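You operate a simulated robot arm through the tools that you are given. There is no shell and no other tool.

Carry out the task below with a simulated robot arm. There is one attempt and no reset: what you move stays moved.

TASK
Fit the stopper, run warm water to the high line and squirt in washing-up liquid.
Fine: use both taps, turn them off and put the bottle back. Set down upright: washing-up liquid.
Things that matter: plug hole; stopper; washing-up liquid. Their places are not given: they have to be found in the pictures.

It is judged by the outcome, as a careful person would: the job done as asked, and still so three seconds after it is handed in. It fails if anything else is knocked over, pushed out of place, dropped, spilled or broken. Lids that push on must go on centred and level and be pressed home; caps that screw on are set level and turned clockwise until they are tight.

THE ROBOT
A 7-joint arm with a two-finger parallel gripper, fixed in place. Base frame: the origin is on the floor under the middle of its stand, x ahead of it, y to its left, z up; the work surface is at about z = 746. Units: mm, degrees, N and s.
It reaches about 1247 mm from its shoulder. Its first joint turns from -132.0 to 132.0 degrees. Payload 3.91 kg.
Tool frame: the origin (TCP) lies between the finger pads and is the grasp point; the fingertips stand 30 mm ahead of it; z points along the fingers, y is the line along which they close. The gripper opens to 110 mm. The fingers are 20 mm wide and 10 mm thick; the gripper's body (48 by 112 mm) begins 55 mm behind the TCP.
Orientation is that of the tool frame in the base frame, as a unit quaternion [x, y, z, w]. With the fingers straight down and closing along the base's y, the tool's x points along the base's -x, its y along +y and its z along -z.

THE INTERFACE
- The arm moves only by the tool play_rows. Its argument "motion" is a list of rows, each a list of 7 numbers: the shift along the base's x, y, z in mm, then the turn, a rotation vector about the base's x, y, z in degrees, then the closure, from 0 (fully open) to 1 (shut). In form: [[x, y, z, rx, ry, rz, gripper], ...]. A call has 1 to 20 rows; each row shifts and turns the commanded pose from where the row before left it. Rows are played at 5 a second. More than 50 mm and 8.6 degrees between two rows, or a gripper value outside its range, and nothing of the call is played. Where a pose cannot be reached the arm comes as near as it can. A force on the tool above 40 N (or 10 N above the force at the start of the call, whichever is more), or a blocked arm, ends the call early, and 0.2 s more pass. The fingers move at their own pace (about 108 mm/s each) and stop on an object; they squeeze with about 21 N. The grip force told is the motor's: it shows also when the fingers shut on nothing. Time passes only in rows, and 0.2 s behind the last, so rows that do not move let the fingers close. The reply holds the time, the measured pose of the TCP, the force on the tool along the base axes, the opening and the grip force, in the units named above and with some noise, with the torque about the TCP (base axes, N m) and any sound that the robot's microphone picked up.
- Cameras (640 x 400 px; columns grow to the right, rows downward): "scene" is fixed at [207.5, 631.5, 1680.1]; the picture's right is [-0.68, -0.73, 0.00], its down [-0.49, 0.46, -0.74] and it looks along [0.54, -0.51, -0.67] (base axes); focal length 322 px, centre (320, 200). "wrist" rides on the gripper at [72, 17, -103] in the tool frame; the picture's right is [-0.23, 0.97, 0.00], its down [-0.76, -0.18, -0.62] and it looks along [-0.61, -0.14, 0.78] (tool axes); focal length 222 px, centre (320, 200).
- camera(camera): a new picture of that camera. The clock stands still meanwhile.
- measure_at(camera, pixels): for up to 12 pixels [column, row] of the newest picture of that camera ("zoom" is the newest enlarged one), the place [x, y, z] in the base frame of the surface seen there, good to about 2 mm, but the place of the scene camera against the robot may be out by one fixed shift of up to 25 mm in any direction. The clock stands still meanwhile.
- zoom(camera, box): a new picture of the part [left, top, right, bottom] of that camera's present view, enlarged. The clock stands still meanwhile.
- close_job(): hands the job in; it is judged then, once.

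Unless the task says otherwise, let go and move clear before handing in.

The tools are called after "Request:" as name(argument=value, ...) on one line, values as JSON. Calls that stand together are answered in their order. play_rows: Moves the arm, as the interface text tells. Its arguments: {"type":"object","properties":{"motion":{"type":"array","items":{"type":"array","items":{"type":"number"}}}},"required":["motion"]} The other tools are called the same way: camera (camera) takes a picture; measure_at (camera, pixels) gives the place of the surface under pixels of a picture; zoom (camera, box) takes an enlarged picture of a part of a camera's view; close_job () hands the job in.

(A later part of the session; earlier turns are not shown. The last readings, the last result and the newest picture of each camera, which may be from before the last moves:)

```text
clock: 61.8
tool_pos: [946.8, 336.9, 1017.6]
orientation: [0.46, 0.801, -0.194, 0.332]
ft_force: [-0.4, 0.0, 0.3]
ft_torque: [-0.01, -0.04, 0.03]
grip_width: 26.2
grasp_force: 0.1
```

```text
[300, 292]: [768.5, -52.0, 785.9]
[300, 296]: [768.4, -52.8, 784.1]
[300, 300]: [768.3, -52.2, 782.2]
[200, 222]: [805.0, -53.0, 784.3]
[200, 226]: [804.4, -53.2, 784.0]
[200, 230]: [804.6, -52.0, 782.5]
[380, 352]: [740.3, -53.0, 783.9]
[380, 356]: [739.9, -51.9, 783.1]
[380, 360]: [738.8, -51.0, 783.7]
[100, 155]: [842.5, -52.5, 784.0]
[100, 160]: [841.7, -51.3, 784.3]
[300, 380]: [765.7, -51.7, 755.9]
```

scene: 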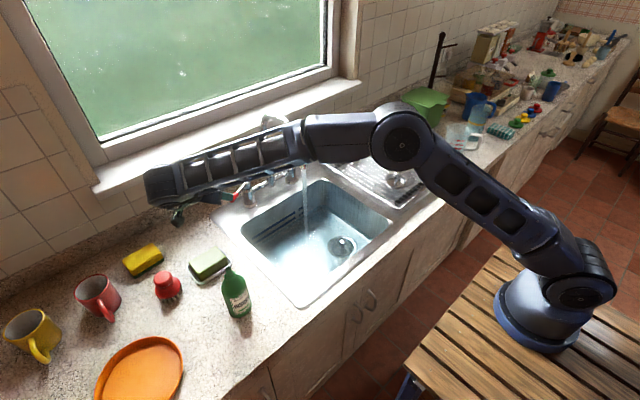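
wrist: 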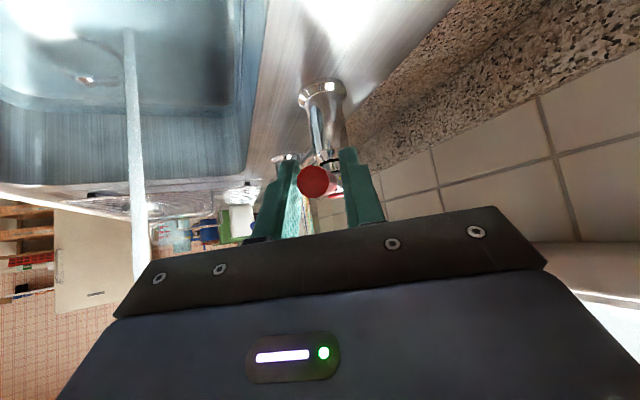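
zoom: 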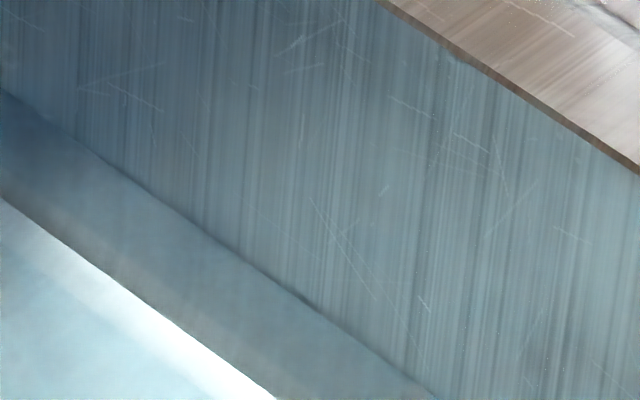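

Level ≈784 at 61.8 s (≈1.55 mm/s); target ≈809.5. I'll wait about 8 s more and then close the hot tap.

Request:
play_rows(motion=[[0, 0, 0, 0, 0, 0, 0.76], [0, 0, 0, 0, 0, 0, 0.76], [0, 0, 0, 0, 0, 0, 0.76], [0, 0, 0, 0, 0, 0, 0.76], [0, 0, 0, 0, 0, 0, 0.76], [0, 0, 0, 0, 0, 0, 0.76], [0, 0, 0, 0, 0, 0, 0.76], [0, 0, 0, 0, 0, 0, 0.76], [0, 0, 0, 0, 0, 0, 0.76], [0, 0, 0, 0, 0, 0, 0.76], [0, 0, 0, 0, 0, 0, 0.76], [0, 0, 0, 0, 0, 0, 0.76], [0, 0, 0, 0, 0, 0, 0.76], [0, 0, 0, 0, 0, 0, 0.76], [0, 0, 0, 0, 0, 0, 0.76], [0, 0, 0, 0, 0, 0, 0.76], [0, 0, 0, 0, 0, 0, 0.76], [0, 0, 0, 0, 0, 0, 0.76], [0, 0, 0, 0, 0, 0, 0.76], [0, 0, 0, 0, 0, 0, 0.76]])

Request:
play_rows(motion=[[0, 0, 0, 0, 0, 0, 0.76], [0, 0, 0, 0, 0, 0, 0.76], [0, 0, 0, 0, 0, 0, 0.76], [0, 0, 0, 0, 0, 0, 0.76], [0, 0, 0, 0, 0, 0, 0.76], [0, 0, 0, 0, 0, 0, 0.76], [0, 0, 0, 0, 0, 0, 0.76], [0, 0, 0, 0, 0, 0, 0.76], [0, 0, 0, 0, 0, 0, 0.76], [0, 0, 0, 0, 0, 0, 0.76]])

Request:
zoom(camera="scene", box=[335, 198, 367, 225])

```text
clock: 66.0
tool_pos: [947.9, 338.0, 1017.5]
orientation: [0.46, 0.801, -0.194, 0.331]
ft_force: [0.1, 0.1, -0.6]
ft_torque: [0.0, 0.02, -0.01]
grip_width: 26.3
grasp_force: 0.0
```

```text
clock: 68.2
tool_pos: [946.5, 337.6, 1015.5]
orientation: [0.46, 0.801, -0.194, 0.331]
ft_force: [-0.3, 0.0, -0.4]
ft_torque: [0.01, -0.01, -0.01]
grip_width: 26.5
grasp_force: 0.0
```

```text
14.81 times, centred on (351, 212) of scene
```

zoom: 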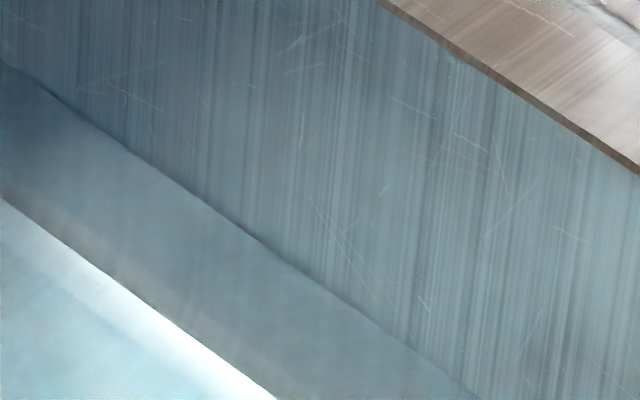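

Request:
measure_at(camera="zoom", pixels=[[300, 265], [300, 269], [300, 273], [200, 196], [200, 200], [400, 340], [400, 344], [100, 125], [100, 129], [250, 232]])

Request:
zoom(camera="scene", box=[235, 180, 335, 250])

```text
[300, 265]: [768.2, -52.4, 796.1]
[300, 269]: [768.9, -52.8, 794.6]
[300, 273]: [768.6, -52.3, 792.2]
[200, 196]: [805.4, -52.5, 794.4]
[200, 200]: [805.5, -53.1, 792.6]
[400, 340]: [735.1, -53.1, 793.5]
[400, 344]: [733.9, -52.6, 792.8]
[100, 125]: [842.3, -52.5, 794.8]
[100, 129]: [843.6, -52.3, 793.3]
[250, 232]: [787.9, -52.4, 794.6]
```

```text
5.71 times, centred on (285, 215) of scene
```

zoom: 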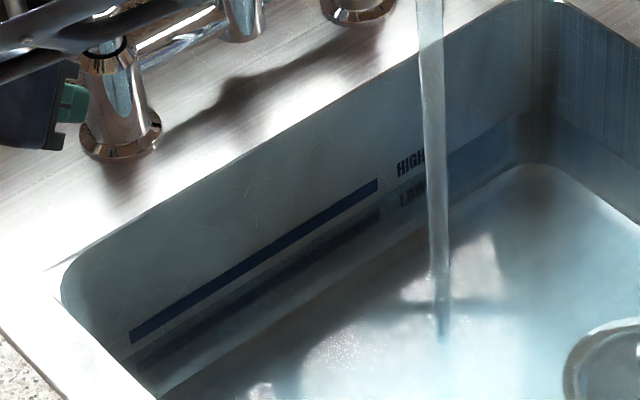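

Level ≈794; I'll wait 1.4 s more and then swing the hot lever back to closed in the same call.

Request:
play_rows(motion=[[0, 0, 0, 0, 0, 0, 0.76], [0, 0, 0, 0, 0, 0, 0.76], [0, 0, 0, 0, 0, 0, 0.76], [0, 0, 0, 0, 0, 0, 0.76], [0, 0, 0, 0, 0, 0, 0.76], [0, 0, 0, 0, 0, 0, 0.76], [0, 0, 0, 0, 0, 0, 0.76], [-6.47, -4.61, 0, 0, 0, 5, 0.76], [-6.03, -5.15, 0, 0, 0, 5, 0.76], [-5.56, -5.67, 0, 0, 0, 5, 0.76], [-5.05, -6.12, 0, 0, 0, 5, 0.76], [-4.5, -6.54, 0, 0, 0, 5, 0.76], [-3.91, -6.91, 0, 0, 0, 5, 0.76], [-3.29, -7.23, 0, 0, 0, 5, 0.76], [-2.65, -7.48, 0, 0, 0, 5, 0.76], [-1.98, -7.69, 0, 0, 0, 5, 0.76], [-1.31, -7.83, 0, 0, 0, 5, 0.76], [-0.63, -7.92, 0, 0, 0, 5, 0.76], [0.07, -7.94, 0, 0, 0, 5, 0.76]])

Request:
camera(camera="wrist")

Request:
camera(camera="scene")

Request:
zoom(camera="scene", box=[335, 198, 367, 225])

```text
clock: 72.2
tool_pos: [906.1, 256.6, 1014.9]
orientation: [-0.003, 0.924, -0.002, 0.383]
ft_force: [0.5, 0.1, 0.7]
ft_torque: [0.0, -0.02, 0.0]
grip_width: 26.3
grasp_force: 0.1
```

```text
taken
```

wrist: 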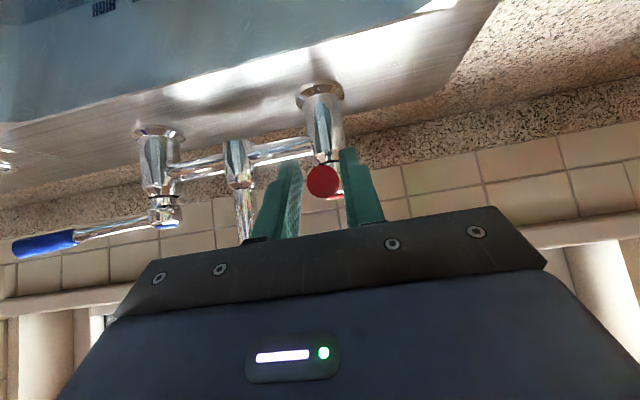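

```text
taken
```

scene: 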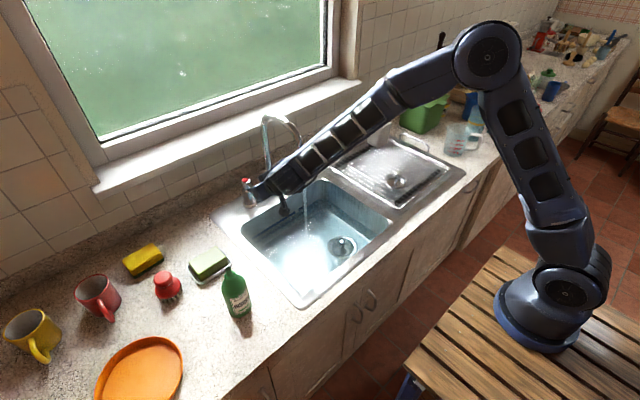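

```text
14.81 times, centred on (351, 212) of scene
```

zoom: 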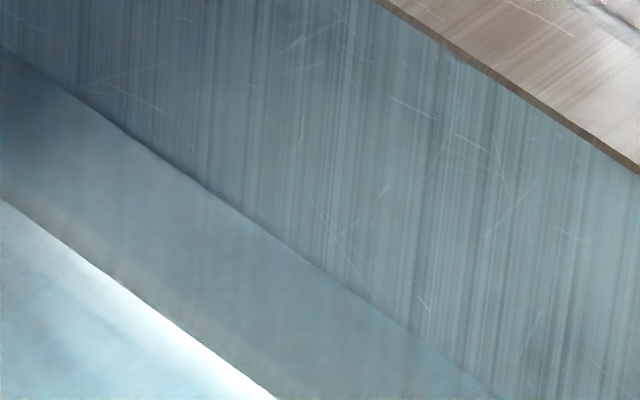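

The hot lever is back near its starting position. I'll measure its end and the waterline.

Request:
measure_at(camera="zoom", pixels=[[300, 249], [300, 253], [300, 257], [200, 180], [200, 184], [400, 324], [400, 328], [100, 108], [100, 112]])

Request:
measure_at(camera="wrist", pixels=[[323, 182], [308, 182], [337, 182], [338, 195], [20, 249], [330, 160]])

Request:
zoom(camera="wrist", box=[260, 70, 400, 220])

```text
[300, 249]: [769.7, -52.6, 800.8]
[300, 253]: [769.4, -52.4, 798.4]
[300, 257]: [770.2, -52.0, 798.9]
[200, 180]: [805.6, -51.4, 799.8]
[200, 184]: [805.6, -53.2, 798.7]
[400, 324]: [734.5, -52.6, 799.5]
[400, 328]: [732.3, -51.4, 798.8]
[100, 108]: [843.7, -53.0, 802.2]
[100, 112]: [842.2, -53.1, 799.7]
```

```text
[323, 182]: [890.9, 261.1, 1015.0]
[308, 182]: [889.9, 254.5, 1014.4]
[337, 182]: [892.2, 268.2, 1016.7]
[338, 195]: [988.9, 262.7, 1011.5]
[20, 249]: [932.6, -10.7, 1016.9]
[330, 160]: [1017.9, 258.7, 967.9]
```

```text
2.67 times, centred on (330, 145) of wrist
```

zoom: 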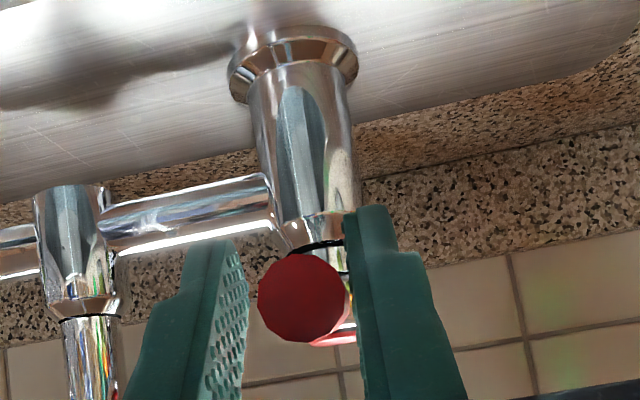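

Level ≈799.7; the lever end is at y=261 versus 260 originally. I'll push it 3 mm further to make sure that it meets its stop.

Request:
play_rows(motion=[[0, -1.5, 0, 0, 0, 0, 0.76], [0, -1.5, 0, 0, 0, 0, 0.76]])

Request:
measure_at(camera="wrist", pixels=[[323, 182], [308, 182], [337, 182]])

Request:
camera(camera="wrist")

```text
clock: 72.8
tool_pos: [905.8, 254.0, 1015.1]
orientation: [-0.002, 0.924, -0.003, 0.383]
ft_force: [1.6, 3.4, 0.6]
ft_torque: [0.04, 0.02, -0.02]
grip_width: 27.9
grasp_force: 1.8
```

```text
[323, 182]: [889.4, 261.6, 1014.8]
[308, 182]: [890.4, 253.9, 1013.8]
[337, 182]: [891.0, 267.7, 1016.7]
```

```text
taken
```

wrist: 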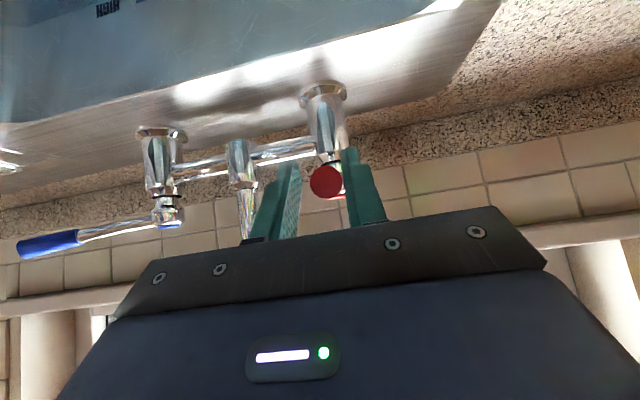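

The reading of 3.4 N with the finger pushed back shows that the hot lever is at its stop: closed. Level ≈800 with only cold running; I'll retreat and cross in front of the stream to the cold tap.

Request:
play_rows(motion=[[0, 3, 0, 0, 0, 0, 0.6], [0, 0, 0, 0, 0, 0, 0.45], [-29, 0, 6, 0, 0, 0, 0.45], [-36, 0, 8, 0, 0, 0, 0.45], [-40, 0, 8, 0, 0, 0, 0.45], [-40, 0, 10, 0, 0, 0, 0.45], [-40, 0, 14, 0, 0, 0, 0.45], [-40, 0, 20, 0, 0, 0, 0.45], [0, -45.5, 0, 0, 0, 0, 0.45], [0, -45.5, 0, 0, 0, 0, 0.45], [0, -45.5, 0, 0, 0, 0, 0.45], [0, -45.5, 0, 0, 0, 0, 0.45], [38, 0, -16, 0, 0, 0, 0.45], [38, 0, -10, 0, 0, 0, 0.45], [38, 0, -8, 0, 0, 0, 0.45], [36, 0, 0, 0, 0, 0, 0.45]])

Request:
camera(camera="wrist")

Request:
zoom(camera="scene", box=[220, 100, 420, 270])

Request:
zoom(camera="scene", box=[335, 198, 367, 225])

```text
clock: 76.2
tool_pos: [831.1, 75.1, 1047.8]
orientation: [-0.003, 0.923, -0.001, 0.384]
ft_force: [-0.5, 1.0, 0.8]
ft_torque: [-0.01, 0.02, 0.01]
grip_width: 60.7
grasp_force: 0.2
```

```text
taken
```

wrist: 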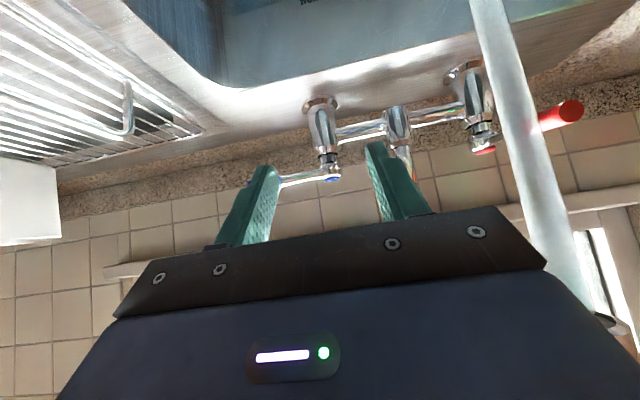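

```text
2.35 times, centred on (320, 185) of scene
```

zoom: 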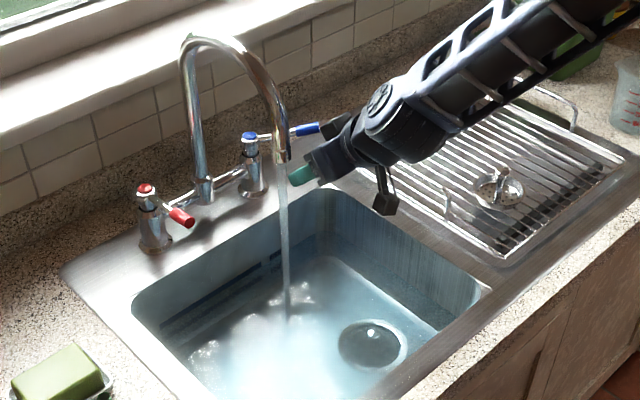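

```text
14.81 times, centred on (351, 212) of scene
```

zoom: 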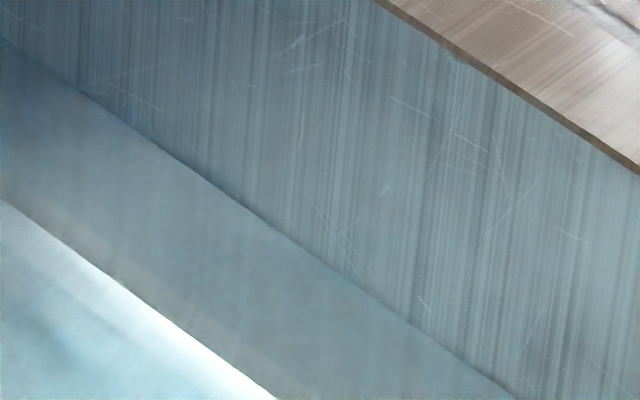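

The hot lever points forward (closed). I'll measure the waterline and the cold lever.

Request:
measure_at(camera="zoom", pixels=[[300, 240], [300, 244], [200, 171], [200, 175], [400, 314], [400, 318], [100, 99], [100, 103]])

Request:
measure_at(camera="wrist", pixels=[[285, 182], [300, 178], [333, 177], [575, 108], [520, 100]])

```text
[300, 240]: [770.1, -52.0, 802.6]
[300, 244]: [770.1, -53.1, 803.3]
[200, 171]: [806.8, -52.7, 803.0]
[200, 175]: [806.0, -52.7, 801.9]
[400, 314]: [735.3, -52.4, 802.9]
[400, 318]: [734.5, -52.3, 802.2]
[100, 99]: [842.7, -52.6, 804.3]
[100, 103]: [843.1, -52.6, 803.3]
```

```text
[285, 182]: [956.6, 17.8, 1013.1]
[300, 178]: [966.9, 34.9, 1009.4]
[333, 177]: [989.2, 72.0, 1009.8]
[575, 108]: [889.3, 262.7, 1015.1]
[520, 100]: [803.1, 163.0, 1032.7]
```

Level ≈803 rising ≈0.8 mm/s; about 6 mm to go. I'll swing to the cold lever's outer end and cage it.

Request:
play_rows(motion=[[10.6, -17.5, 4.9, 0, 0, 7.5, 0.45], [10.6, -17.5, 4.9, 0, 0, 7.5, 0.45], [10.6, -17.5, 4.9, 0, 0, 7.5, 0.45], [10.6, -17.5, 4.9, 0, 0, 7.5, 0.45], [10.6, -17.5, 4.9, 0, 0, 7.5, 0.45], [10.6, -17.5, 4.9, 0, 0, 7.5, 0.45], [10.6, -17.5, 4.9, 0, 0, 7.5, 0.45], [10.6, -17.5, 4.9, 0, 0, 7.5, 0.45]])

Request:
camera(camera="wrist")

```text
clock: 78.0
tool_pos: [914.2, -63.7, 1087.3]
orientation: [-0.466, 0.797, 0.191, 0.332]
ft_force: [0.3, 1.0, 0.5]
ft_torque: [-0.04, 0.0, -0.02]
grip_width: 60.3
grasp_force: 0.0
```

```text
taken
```

wrist: 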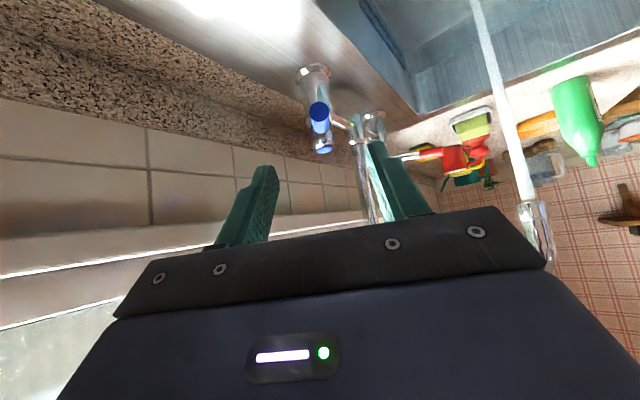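

The cold lever end at wrist (318,115) lies between the fingers. I'll move in along the lever and cage it.

Request:
play_rows(motion=[[11.6, 20.1, -23.9, 0, 0, 0, 0.45], [11.6, 20.1, -23.9, 0, 0, 0, 0.45], [11.6, 20.1, -23.9, 0, 0, 0, 0.45], [0, 0, 0, 0, 0, 0, 0.6], [0, 0, 0, 0, 0, 0, 0.76], [0, 0, 0, 0, 0, 0, 0.76]])

Request:
camera(camera="wrist")

Request:
zoom(camera="scene", box=[335, 198, 367, 225])

```text
clock: 79.4
tool_pos: [947.9, -4.1, 1013.2]
orientation: [-0.464, 0.798, 0.19, 0.333]
ft_force: [-0.7, 0.4, -0.4]
ft_torque: [0.04, -0.01, -0.01]
grip_width: 26.4
grasp_force: 0.2
```

```text
taken
```

wrist: 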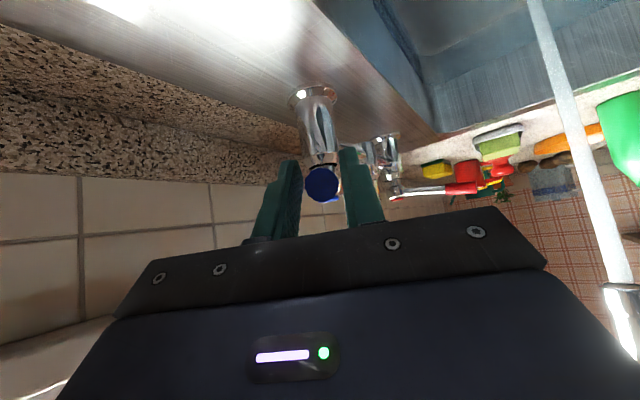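

```text
14.81 times, centred on (351, 212) of scene
```

zoom: 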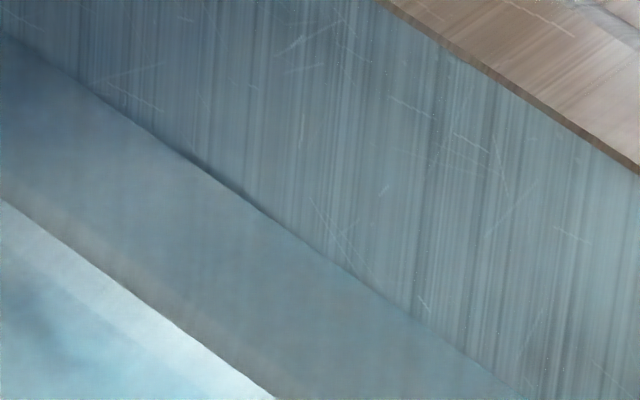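

Request:
measure_at(camera="zoom", pixels=[[300, 230], [300, 234], [300, 238], [200, 163], [200, 167], [400, 305], [400, 309], [100, 92], [100, 96]])

Request:
zoom(camera="scene", box=[235, 180, 335, 250])

```text
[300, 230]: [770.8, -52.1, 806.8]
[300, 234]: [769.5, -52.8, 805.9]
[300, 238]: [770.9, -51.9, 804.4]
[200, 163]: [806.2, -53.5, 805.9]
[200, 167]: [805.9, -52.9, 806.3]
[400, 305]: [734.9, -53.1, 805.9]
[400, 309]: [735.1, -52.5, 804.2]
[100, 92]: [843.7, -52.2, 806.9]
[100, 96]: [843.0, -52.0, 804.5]
```

```text
5.71 times, centred on (285, 215) of scene
```

zoom: 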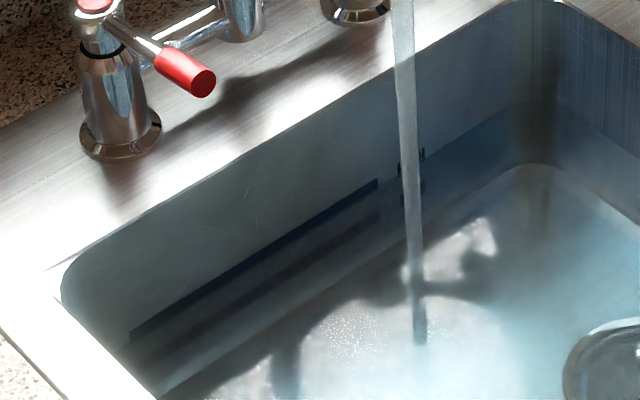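

Level ≈805.7, just inside the HIGH band. I'll verify the band's edges in this same view to set the final timing.

Request:
zoom(camera="scene", box=[262, 208, 294, 232])

```text
16.00 times, centred on (278, 220) of scene
```

zoom: 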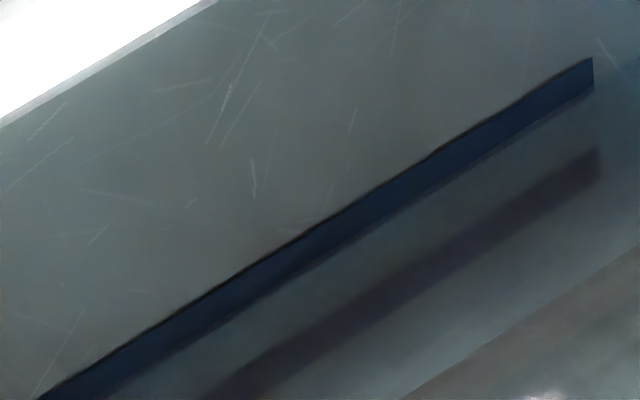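

Request:
measure_at(camera="zoom", pixels=[[400, 168], [400, 172], [400, 178], [400, 190], [400, 200], [400, 208], [300, 232], [300, 240], [300, 250], [300, 262], [300, 270], [400, 285]])

Request:
zoom(camera="scene", box=[278, 208, 290, 217])

```text
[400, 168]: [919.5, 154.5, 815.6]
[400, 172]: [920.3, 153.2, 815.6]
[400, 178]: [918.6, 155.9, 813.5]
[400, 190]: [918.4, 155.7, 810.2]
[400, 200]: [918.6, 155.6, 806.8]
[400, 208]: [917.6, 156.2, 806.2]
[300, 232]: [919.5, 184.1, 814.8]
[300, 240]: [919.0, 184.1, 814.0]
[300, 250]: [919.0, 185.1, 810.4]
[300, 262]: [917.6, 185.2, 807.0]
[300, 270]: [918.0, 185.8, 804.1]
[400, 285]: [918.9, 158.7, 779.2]
```

```text
16.00 times, centred on (284, 212) of scene
```

zoom: 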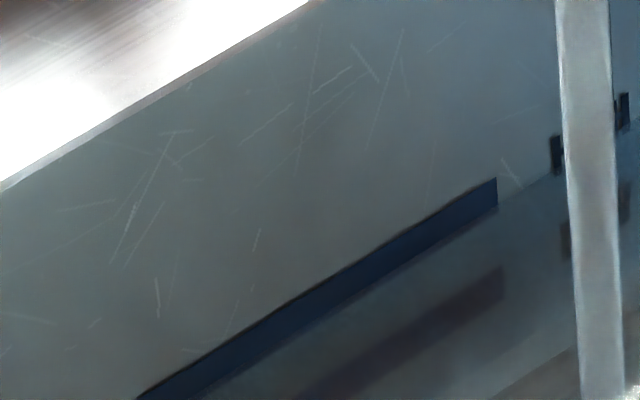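

The waterline sits at the lower edge of the HIGH band (band ≈804–815 in this frame). I'll wait ≈2.4 s, then close the cold tap to finish mid-band.

Request:
play_rows(motion=[[0, 0, 0, 0, 0, 0, 0.76], [0, 0, 0, 0, 0, 0, 0.76], [0, 0, 0, 0, 0, 0, 0.76], [0, 0, 0, 0, 0, 0, 0.76], [0, 0, 0, 0, 0, 0, 0.76], [0, 0, 0, 0, 0, 0, 0.76], [0, 0, 0, 0, 0, 0, 0.76], [0, 0, 0, 0, 0, 0, 0.76], [0, 0, 0, 0, 0, 0, 0.76], [0, 0, 0, 0, 0, 0, 0.76]])

Request:
play_rows(motion=[[-6.47, 4.61, 0, 0, 0, -5, 0.76], [-6.03, 5.15, 0, 0, 0, -5, 0.76], [-5.56, 5.67, 0, 0, 0, -5, 0.76], [-5.05, 6.12, 0, 0, 0, -5, 0.76], [-4.5, 6.54, 0, 0, 0, -5, 0.76], [-3.91, 6.91, 0, 0, 0, -5, 0.76], [-3.29, 7.23, 0, 0, 0, -5, 0.76], [-2.65, 7.48, 0, 0, 0, -5, 0.76], [-1.98, 7.69, 0, 0, 0, -5, 0.76], [-1.31, 7.83, 0, 0, 0, -5, 0.76], [-0.63, 7.92, 0, 0, 0, -5, 0.76], [0.07, 7.94, 0, 0, 0, -5, 0.76], [0, 2, 0, 0, 0, 0, 0.76], [0, 2, 0, 0, 0, 0, 0.76]])

Request:
camera(camera="wrist")

Request:
camera(camera="scene")

Request:
zoom(camera="scene", box=[335, 198, 367, 225])

```text
clock: 81.6
tool_pos: [949.3, -5.0, 1014.3]
orientation: [-0.464, 0.799, 0.19, 0.333]
ft_force: [-0.6, 0.2, 1.2]
ft_torque: [-0.01, 0.01, 0.04]
grip_width: 26.3
grasp_force: 0.1
```

```text
clock: 84.6
tool_pos: [908.3, 78.8, 1016.3]
orientation: [-0.002, 0.924, -0.003, 0.383]
ft_force: [-1.9, -14.1, 6.1]
ft_torque: [-0.2, 0.07, -0.11]
grip_width: 33.9
grasp_force: 8.0
```

```text
taken
```

wrist: 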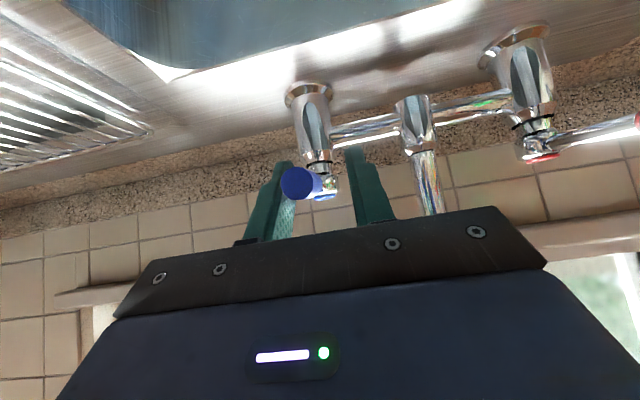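

```text
taken
```

scene: 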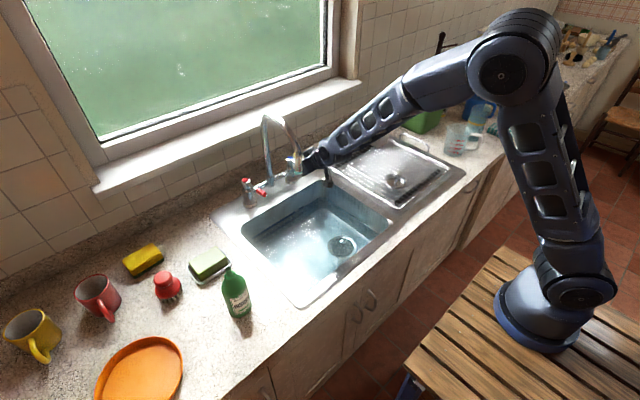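

```text
14.81 times, centred on (351, 212) of scene
```

zoom: 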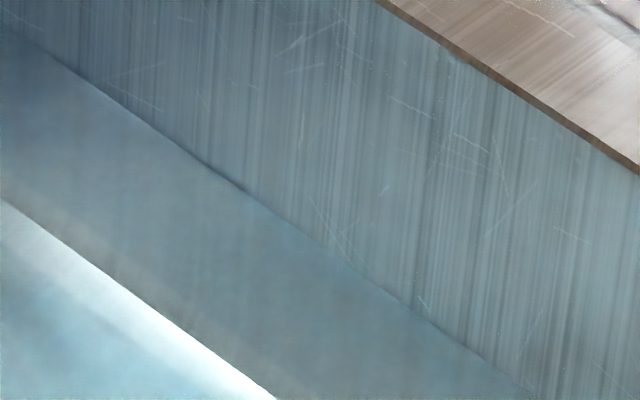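

The stream has stopped; the −14 N and the finger pushed back to 33.9 mm show that the cold lever is at its stop. I'll measure the final level and zoom on the taps.

Request:
measure_at(camera="zoom", pixels=[[300, 224], [300, 228], [200, 154], [200, 158], [400, 296], [400, 300], [100, 84], [100, 88]])

Request:
zoom(camera="scene", box=[262, 204, 298, 230])

Request:
zoom(camera="scene", box=[220, 130, 340, 250])

```text
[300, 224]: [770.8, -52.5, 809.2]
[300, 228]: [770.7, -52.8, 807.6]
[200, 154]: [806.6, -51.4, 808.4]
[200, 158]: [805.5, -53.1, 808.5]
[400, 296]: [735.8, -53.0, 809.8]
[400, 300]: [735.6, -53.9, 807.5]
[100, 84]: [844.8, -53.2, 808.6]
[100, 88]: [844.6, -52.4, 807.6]
```

```text
15.38 times, centred on (280, 217) of scene
```

zoom: 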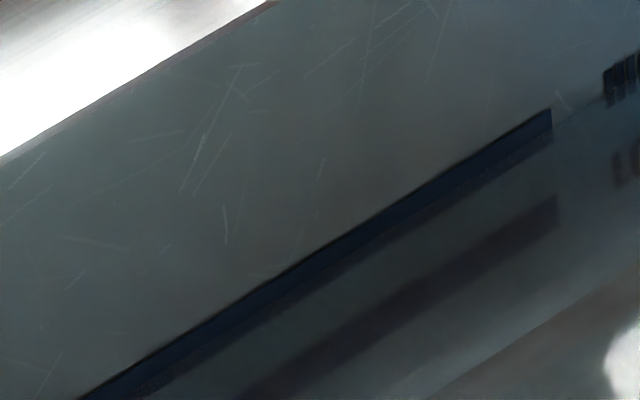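

```text
3.33 times, centred on (280, 190) of scene
```

zoom: 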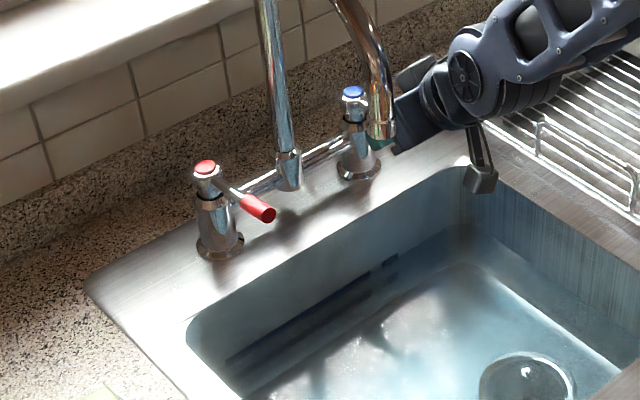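

Level ≈808.5 — right mid-band — and both taps are off. I'll relax the push, open the fingers and back straight out.

Request:
play_rows(motion=[[0, -3, 0, 0, 0, 0, 0.76], [0, -2, 0, 0, 0, 0, 0.6], [0, 0, 0, 0, 0, 0, 0.45], [-29, 0, 6, 0, 0, 0, 0.45], [-36, 0, 8, 0, 0, 0, 0.45], [-40, 0, 8, 0, 0, 0, 0.45], [-40, 0, 10, 0, 0, 0, 0.45], [-40, 0, 14, 0, 0, 0, 0.45], [-40, 0, 30, 0, 0, 0, 0.45], [-20, 0, 40, 0, 0, 0, 0.45], [0, 0, 0, 0, 0, 0, 0.45]])

Request:
camera(camera="scene")

Request:
camera(camera="wrist")

Request:
zoom(camera="scene", box=[200, 240, 280, 330])

```text
clock: 87.2
tool_pos: [682.9, -27.6, 1129.8]
orientation: [0.087, 0.92, -0.038, 0.38]
ft_force: [-0.3, 0.3, 0.7]
ft_torque: [0.0, -0.02, 0.02]
grip_width: 60.4
grasp_force: 0.1
stopped in row 11: the arm was blocked; the commanded pose is now the measured one
```

```text
taken
```

scene: 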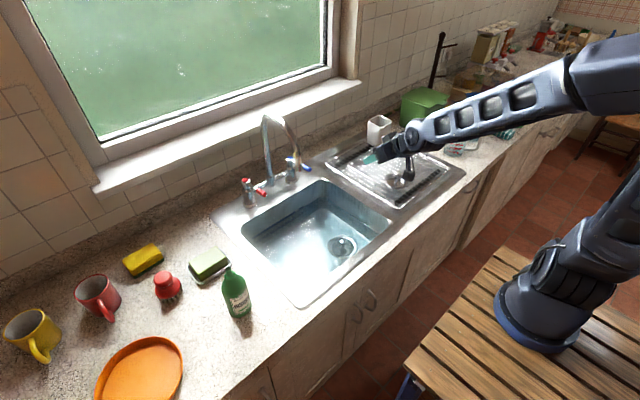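

```text
taken
```

wrist: 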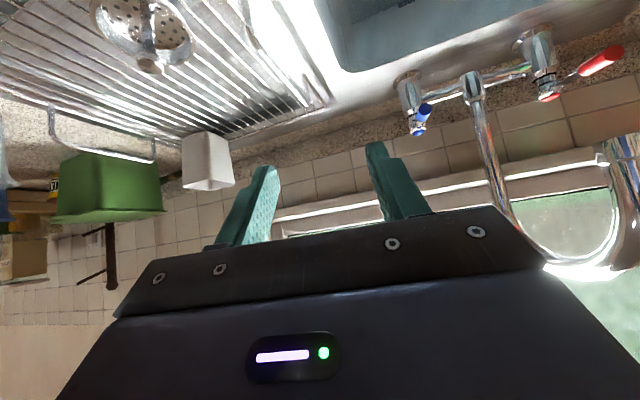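

```text
4.44 times, centred on (240, 285) of scene
```

zoom: 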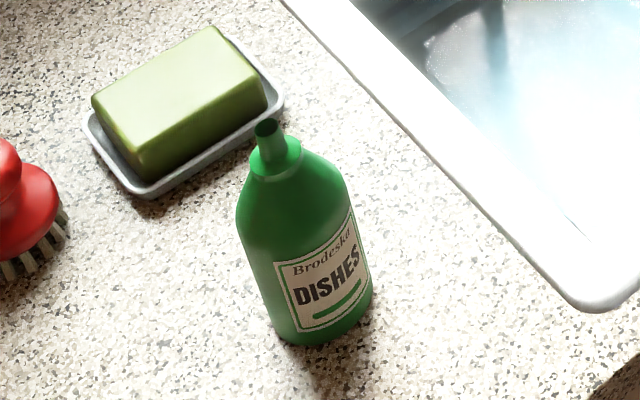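

The arm drifted against a joint limit (y=-28 rather than 75), though nothing was touched by force readings. I'll zoom to verify both tap levers and that no water runs.

Request:
zoom(camera="scene", box=[225, 105, 345, 205])

Request:
zoom(camera="scene", box=[330, 90, 470, 220])

Request:
measure_at(camera="wrist", pixels=[[426, 109], [415, 132], [608, 52], [585, 70], [549, 97], [148, 66], [150, 50]])

```text
4.00 times, centred on (285, 155) of scene
```

zoom: 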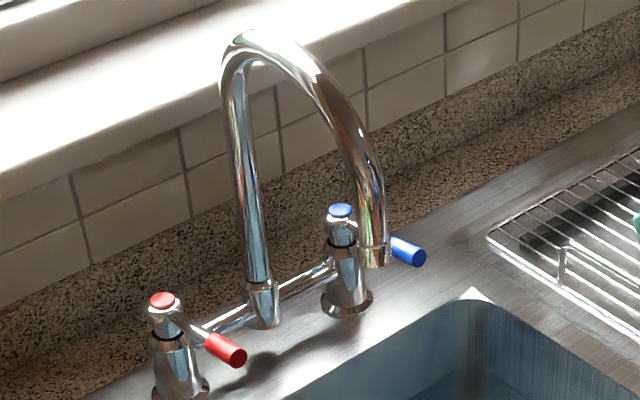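

```text
3.08 times, centred on (400, 155) of scene
```

zoom: 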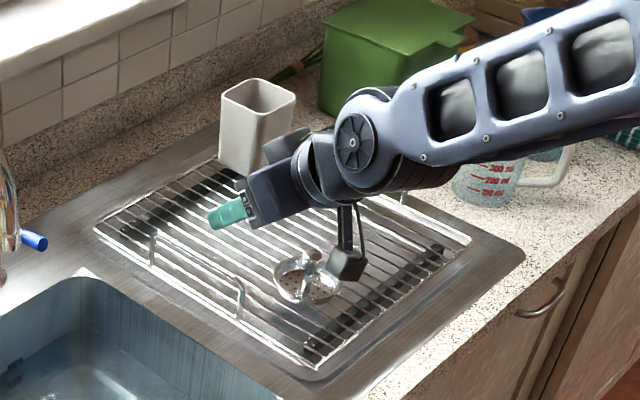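

```text
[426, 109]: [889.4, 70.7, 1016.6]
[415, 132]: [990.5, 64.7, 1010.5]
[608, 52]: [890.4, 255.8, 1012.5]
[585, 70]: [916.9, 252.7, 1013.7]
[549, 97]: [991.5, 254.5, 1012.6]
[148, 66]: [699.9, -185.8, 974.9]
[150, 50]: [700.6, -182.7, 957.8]
```

Both levers are in their closed positions, but the spout tip now shows at scene (298.7,170) versus (303.2,168.5) before: it seems to have swivelled a little while I closed the cold tap. I'll measure it.

Request:
zoom(camera="scene", box=[230, 105, 326, 210])

Request:
measure_at(camera="zoom", pixels=[[416, 236], [398, 240], [402, 245], [395, 235], [405, 225], [400, 180], [300, 40], [295, 290], [415, 200], [436, 244], [258, 332], [399, 252]])

```text
3.81 times, centred on (278, 158) of scene
```

zoom: 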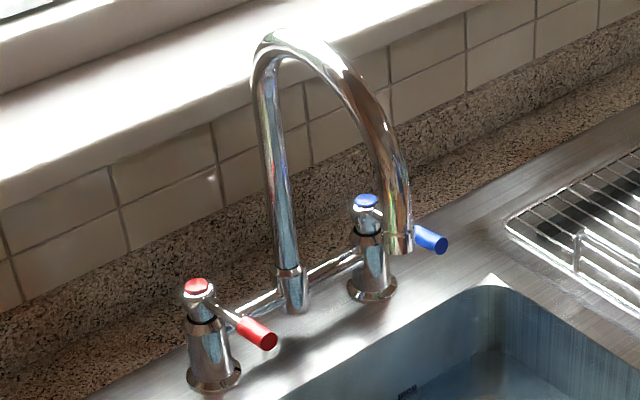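

```text
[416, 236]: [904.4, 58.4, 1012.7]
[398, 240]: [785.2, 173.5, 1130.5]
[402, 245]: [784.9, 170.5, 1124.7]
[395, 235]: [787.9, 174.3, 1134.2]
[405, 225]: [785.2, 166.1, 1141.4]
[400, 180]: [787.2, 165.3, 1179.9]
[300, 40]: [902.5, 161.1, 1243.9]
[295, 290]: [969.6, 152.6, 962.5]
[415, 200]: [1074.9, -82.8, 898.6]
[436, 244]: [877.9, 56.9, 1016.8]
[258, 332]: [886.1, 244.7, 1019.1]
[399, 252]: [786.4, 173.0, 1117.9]
```

The levers are exactly as they began, but the spout tip moved from y≈154 to ≈172 (a 5° swivel). I'll first bring the arm back to a comfortable pose on the left, then gently nudge the spout back.

Request:
play_rows(motion=[[-4, 20, 6, 0, 0, 1.36, 0.6], [-4, 35, 6, 0, 0, 1.36, 0.8], [-4, 40, 6, 0, 0, 1.36, 1], [-4, 40, 6, 0, 0, 1.36, 1], [-4, 40, 6, 0, 0, 1.36, 1], [-4, 40, 6, 0, 0, 1.36, 1], [-4, 40, 6, 0, 0, 1.36, 1], [-4, 40, 6, 0, 0, 1.36, 1], [0, 0, 0, 0, 0, 0, 1], [0, 0, 0, 0, 0, 0, 1]])

Request:
camera(camera="scene")

Request:
camera(camera="wrist")

```text
clock: 89.4
tool_pos: [651.3, 267.6, 1179.0]
orientation: [-0.002, 0.924, -0.002, 0.383]
ft_force: [-1.1, -0.5, 0.5]
ft_torque: [0.01, -0.05, 0.01]
grip_width: 0.0
grasp_force: 21.0
```

```text
taken
```

scene: 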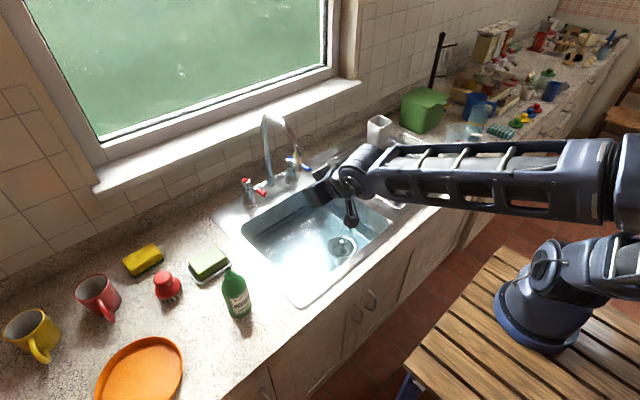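

```text
taken
```

wrist: 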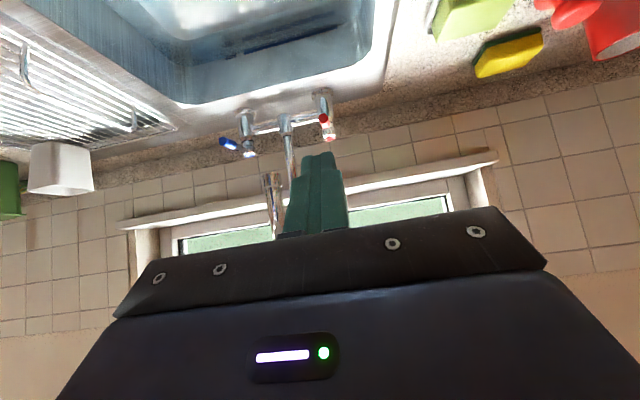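

The hand is at (651,268,1179) and the spout's end shows at wrist (271,185). I'll measure it in the robot frame.

Request:
zoom(camera="wrist", box=[210, 80, 350, 220])

Request:
measure_at(camera="wrist", pixels=[[268, 176], [271, 180], [275, 185], [277, 195], [265, 180], [272, 200], [275, 220], [285, 120], [290, 150], [280, 180], [262, 178], [270, 190]])

```text
2.86 times, centred on (280, 150) of wrist
```

zoom: 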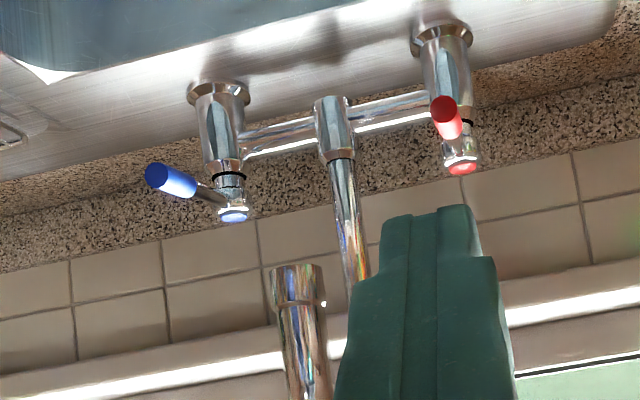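

```text
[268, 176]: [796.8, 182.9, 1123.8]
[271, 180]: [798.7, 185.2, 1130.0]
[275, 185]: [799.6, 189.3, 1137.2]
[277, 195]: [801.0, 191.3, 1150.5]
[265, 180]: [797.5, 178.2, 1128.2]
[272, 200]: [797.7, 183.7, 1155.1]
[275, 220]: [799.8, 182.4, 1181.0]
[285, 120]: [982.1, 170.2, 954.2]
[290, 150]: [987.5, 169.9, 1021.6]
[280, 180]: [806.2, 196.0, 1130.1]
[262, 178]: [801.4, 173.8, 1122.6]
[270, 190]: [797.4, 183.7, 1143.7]
```

The spout's end is centred at y≈185 (pillar y≈170, originally in line with it). I'll place the closed fingers beside it on its +y side, then push it back about 15 mm.

Request:
play_rows(motion=[[40, -10, -14, 0, 0, 0, 1], [40, -10, -14, 0, 0, 0, 1], [35, -10, -11, 0, 0, 0, 1], [20, -6, -6, 0, 0, 0, 1], [14, -4, -4, 0, 0, 0, 1], [0, 0, 0, 0, 0, 0, 1], [0, 0, 0, 0, 0, 0, 1]])

Request:
camera(camera="wrist")

Request:
zoom(camera="scene", box=[230, 105, 350, 210])

```text
clock: 91.0
tool_pos: [800.7, 227.1, 1128.2]
orientation: [-0.002, 0.924, -0.002, 0.382]
ft_force: [-0.6, -0.2, 0.0]
ft_torque: [-0.02, 0.0, -0.02]
grip_width: 0.2
grasp_force: 20.7
```

```text
taken
```

wrist: 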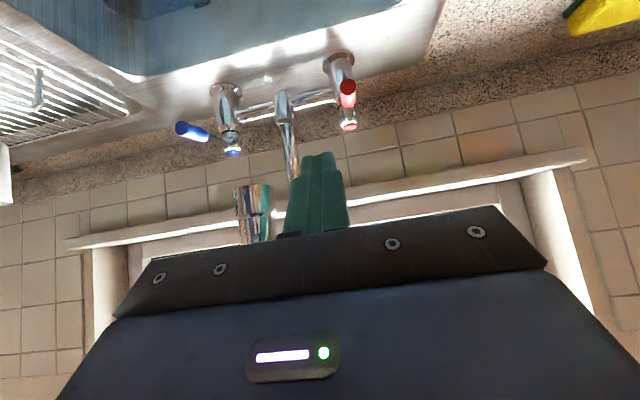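

```text
3.81 times, centred on (290, 158) of scene
```

zoom: 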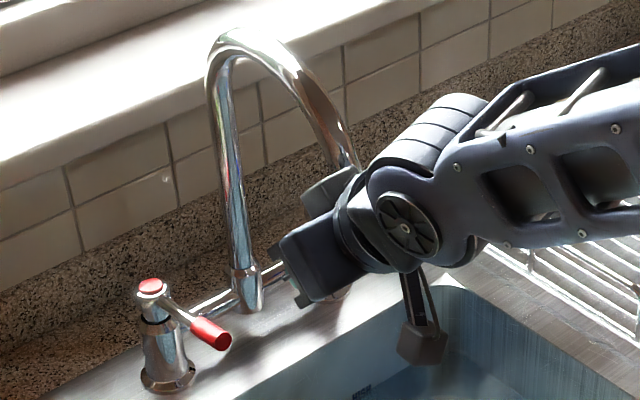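

The fingers stand beside the spout's end (wrist (253,210)). I'll push slowly toward −y and watch the force.

Request:
play_rows(motion=[[0, -3, 0, 0, 0, 0, 1], [0, -3, 0, 0, 0, 0, 1], [0, -3, 0, 0, 0, 0, 1], [0, -3, 0, 0, 0, 0, 1], [0, -3, 0, 0, 0, 0, 1], [0, -3, 0, 0, 0, 0, 1], [0, -3, 0, 0, 0, 0, 1], [0, -2, 0, 0, 0, 0, 1]])

Request:
camera(camera="wrist")

```text
clock: 92.8
tool_pos: [798.9, 204.4, 1128.7]
orientation: [-0.002, 0.924, -0.002, 0.383]
ft_force: [0.6, 0.5, -0.4]
ft_torque: [0.04, 0.01, -0.01]
grip_width: 0.0
grasp_force: 20.5
```

```text
taken
```

wrist: 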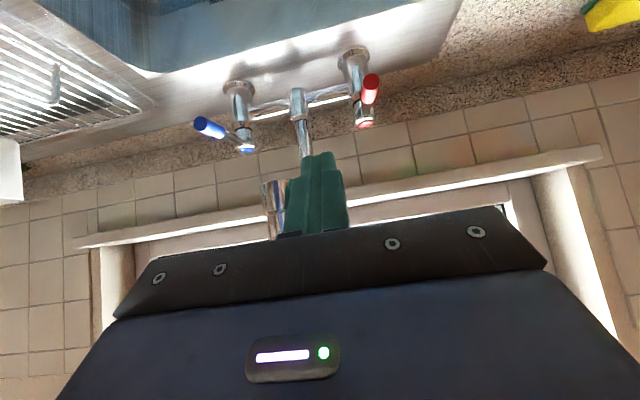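

Nearly touching now with no force yet. I'll continue 14 mm in 2 mm steps.

Request:
play_rows(motion=[[0, -2, 0, 0, 0, 0, 1], [0, -2, 0, 0, 0, 0, 1], [0, -2, 0, 0, 0, 0, 1], [0, -2, 0, 0, 0, 0, 1], [0, -2, 0, 0, 0, 0, 1], [0, -2, 0, 0, 0, 0, 1], [0, -1.5, 0, 0, 0, 0, 1]])

Request:
camera(camera="wrist")

Request:
measure_at(camera="wrist", pixels=[[262, 195], [268, 190], [275, 190], [270, 210], [280, 190], [285, 190]])

```text
clock: 94.4
tool_pos: [800.3, 191.5, 1127.5]
orientation: [-0.001, 0.924, -0.002, 0.384]
ft_force: [0.5, 0.4, 0.6]
ft_torque: [0.01, 0.0, 0.02]
grip_width: 0.0
grasp_force: 21.1
```

```text
taken
```

wrist: 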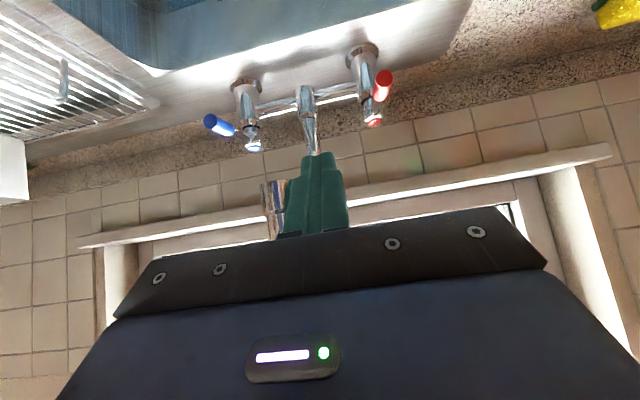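

```text
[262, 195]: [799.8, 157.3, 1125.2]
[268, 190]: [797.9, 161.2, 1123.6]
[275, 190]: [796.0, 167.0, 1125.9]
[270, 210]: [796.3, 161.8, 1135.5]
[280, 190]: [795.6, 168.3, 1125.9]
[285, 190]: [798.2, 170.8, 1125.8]
```

The spout moved back with hardly any force; its end is now at y≈157–180, centre ≈169. I'll back away and compare with the original picture.

Request:
play_rows(motion=[[0, 5, 0, 0, 0, 0, 1], [0, 15, 0, 0, 0, 0, 1], [-5, 20, 0, 0, 0, 0, 1], [-40, 10, 10, 0, 0, 0, 1], [-40, 10, 20, 0, 0, 0, 1], [-40, 10, 20, 0, 0, 0, 1], [-40, 10, 20, 0, 0, 0, 1], [0, 0, 0, 0, 0, 0, 1]])

Request:
camera(camera="scene")

Request:
zoom(camera="scene", box=[230, 105, 326, 210])

Request:
measure_at(camera="zoom", pixels=[[416, 236], [412, 238], [408, 240], [420, 230], [410, 180], [300, 40], [436, 244], [258, 332]])

```text
clock: 96.2
tool_pos: [636.7, 269.0, 1200.1]
orientation: [-0.001, 0.924, -0.002, 0.383]
ft_force: [-0.5, -0.6, -0.4]
ft_torque: [0.02, 0.01, 0.01]
grip_width: 0.0
grasp_force: 21.1
```

```text
taken
```

scene: 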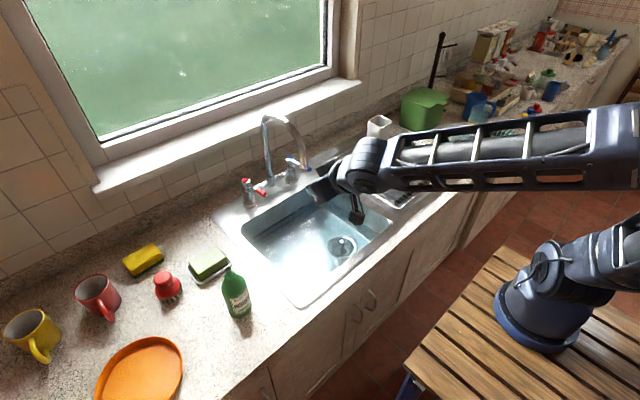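

```text
3.81 times, centred on (278, 158) of scene
```

zoom: 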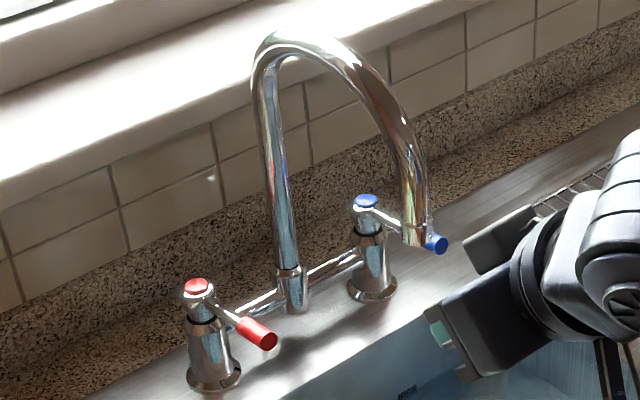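

```text
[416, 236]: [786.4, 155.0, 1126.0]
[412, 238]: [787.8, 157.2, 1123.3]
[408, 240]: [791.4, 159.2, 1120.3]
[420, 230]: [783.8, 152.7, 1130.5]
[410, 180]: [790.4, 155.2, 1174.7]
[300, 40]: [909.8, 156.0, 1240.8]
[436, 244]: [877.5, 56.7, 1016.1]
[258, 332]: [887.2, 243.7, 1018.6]
```

The spout is back exactly where it was (786,155 vs 786,154). Now the bottle: I'll zoom and measure it in the scene camera.

Request:
zoom(camera="scene", box=[205, 255, 269, 325])

Request:
measure_at(camera="zoom", pixels=[[265, 67], [270, 90], [280, 120], [295, 170], [300, 240], [320, 300], [250, 200], [355, 200], [270, 280], [375, 280], [330, 370], [300, 140]])

```text
5.71 times, centred on (237, 290) of scene
```

zoom: 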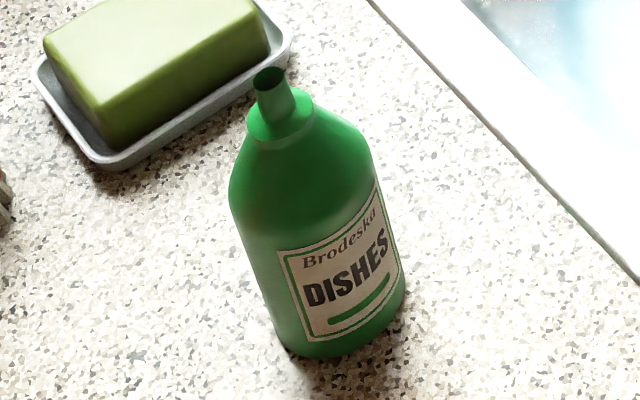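

```text
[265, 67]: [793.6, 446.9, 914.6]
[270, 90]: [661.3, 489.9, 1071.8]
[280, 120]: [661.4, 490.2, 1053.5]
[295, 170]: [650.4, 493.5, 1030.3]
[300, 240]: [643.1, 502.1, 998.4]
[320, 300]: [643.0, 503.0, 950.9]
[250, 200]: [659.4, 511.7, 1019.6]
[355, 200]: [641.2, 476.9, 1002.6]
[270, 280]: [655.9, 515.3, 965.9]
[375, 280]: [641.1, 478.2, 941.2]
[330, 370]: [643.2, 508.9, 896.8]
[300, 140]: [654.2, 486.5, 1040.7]
```

The bottle is round: axis ≈(681,504) in robot frame, radius ≈31, shoulder at z≈1025, nozzle top ≈1075. I'll check its neighbours (brush at scene (167,285), soap dish (208,265), plate).

Request:
measure_at(camera="scene", pixels=[[167, 272], [170, 298], [155, 290], [182, 290], [208, 262], [229, 258], [200, 280], [180, 350], [183, 370], [245, 270], [320, 330], [280, 370]])

Request:
zoom(camera="scene", box=[80, 230, 330, 390])

```text
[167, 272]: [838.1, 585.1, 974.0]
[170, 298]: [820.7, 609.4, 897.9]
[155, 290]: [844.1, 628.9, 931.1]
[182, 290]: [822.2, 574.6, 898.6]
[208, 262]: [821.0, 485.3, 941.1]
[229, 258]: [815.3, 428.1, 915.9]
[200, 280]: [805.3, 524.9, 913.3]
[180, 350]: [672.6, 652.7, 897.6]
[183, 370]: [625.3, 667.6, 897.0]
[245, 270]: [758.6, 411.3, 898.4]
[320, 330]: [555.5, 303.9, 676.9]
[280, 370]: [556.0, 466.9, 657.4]
```

```text
2.50 times, centred on (205, 310) of scene
```

zoom: 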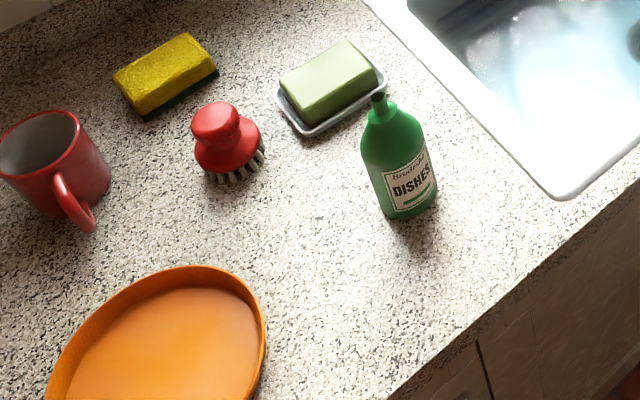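

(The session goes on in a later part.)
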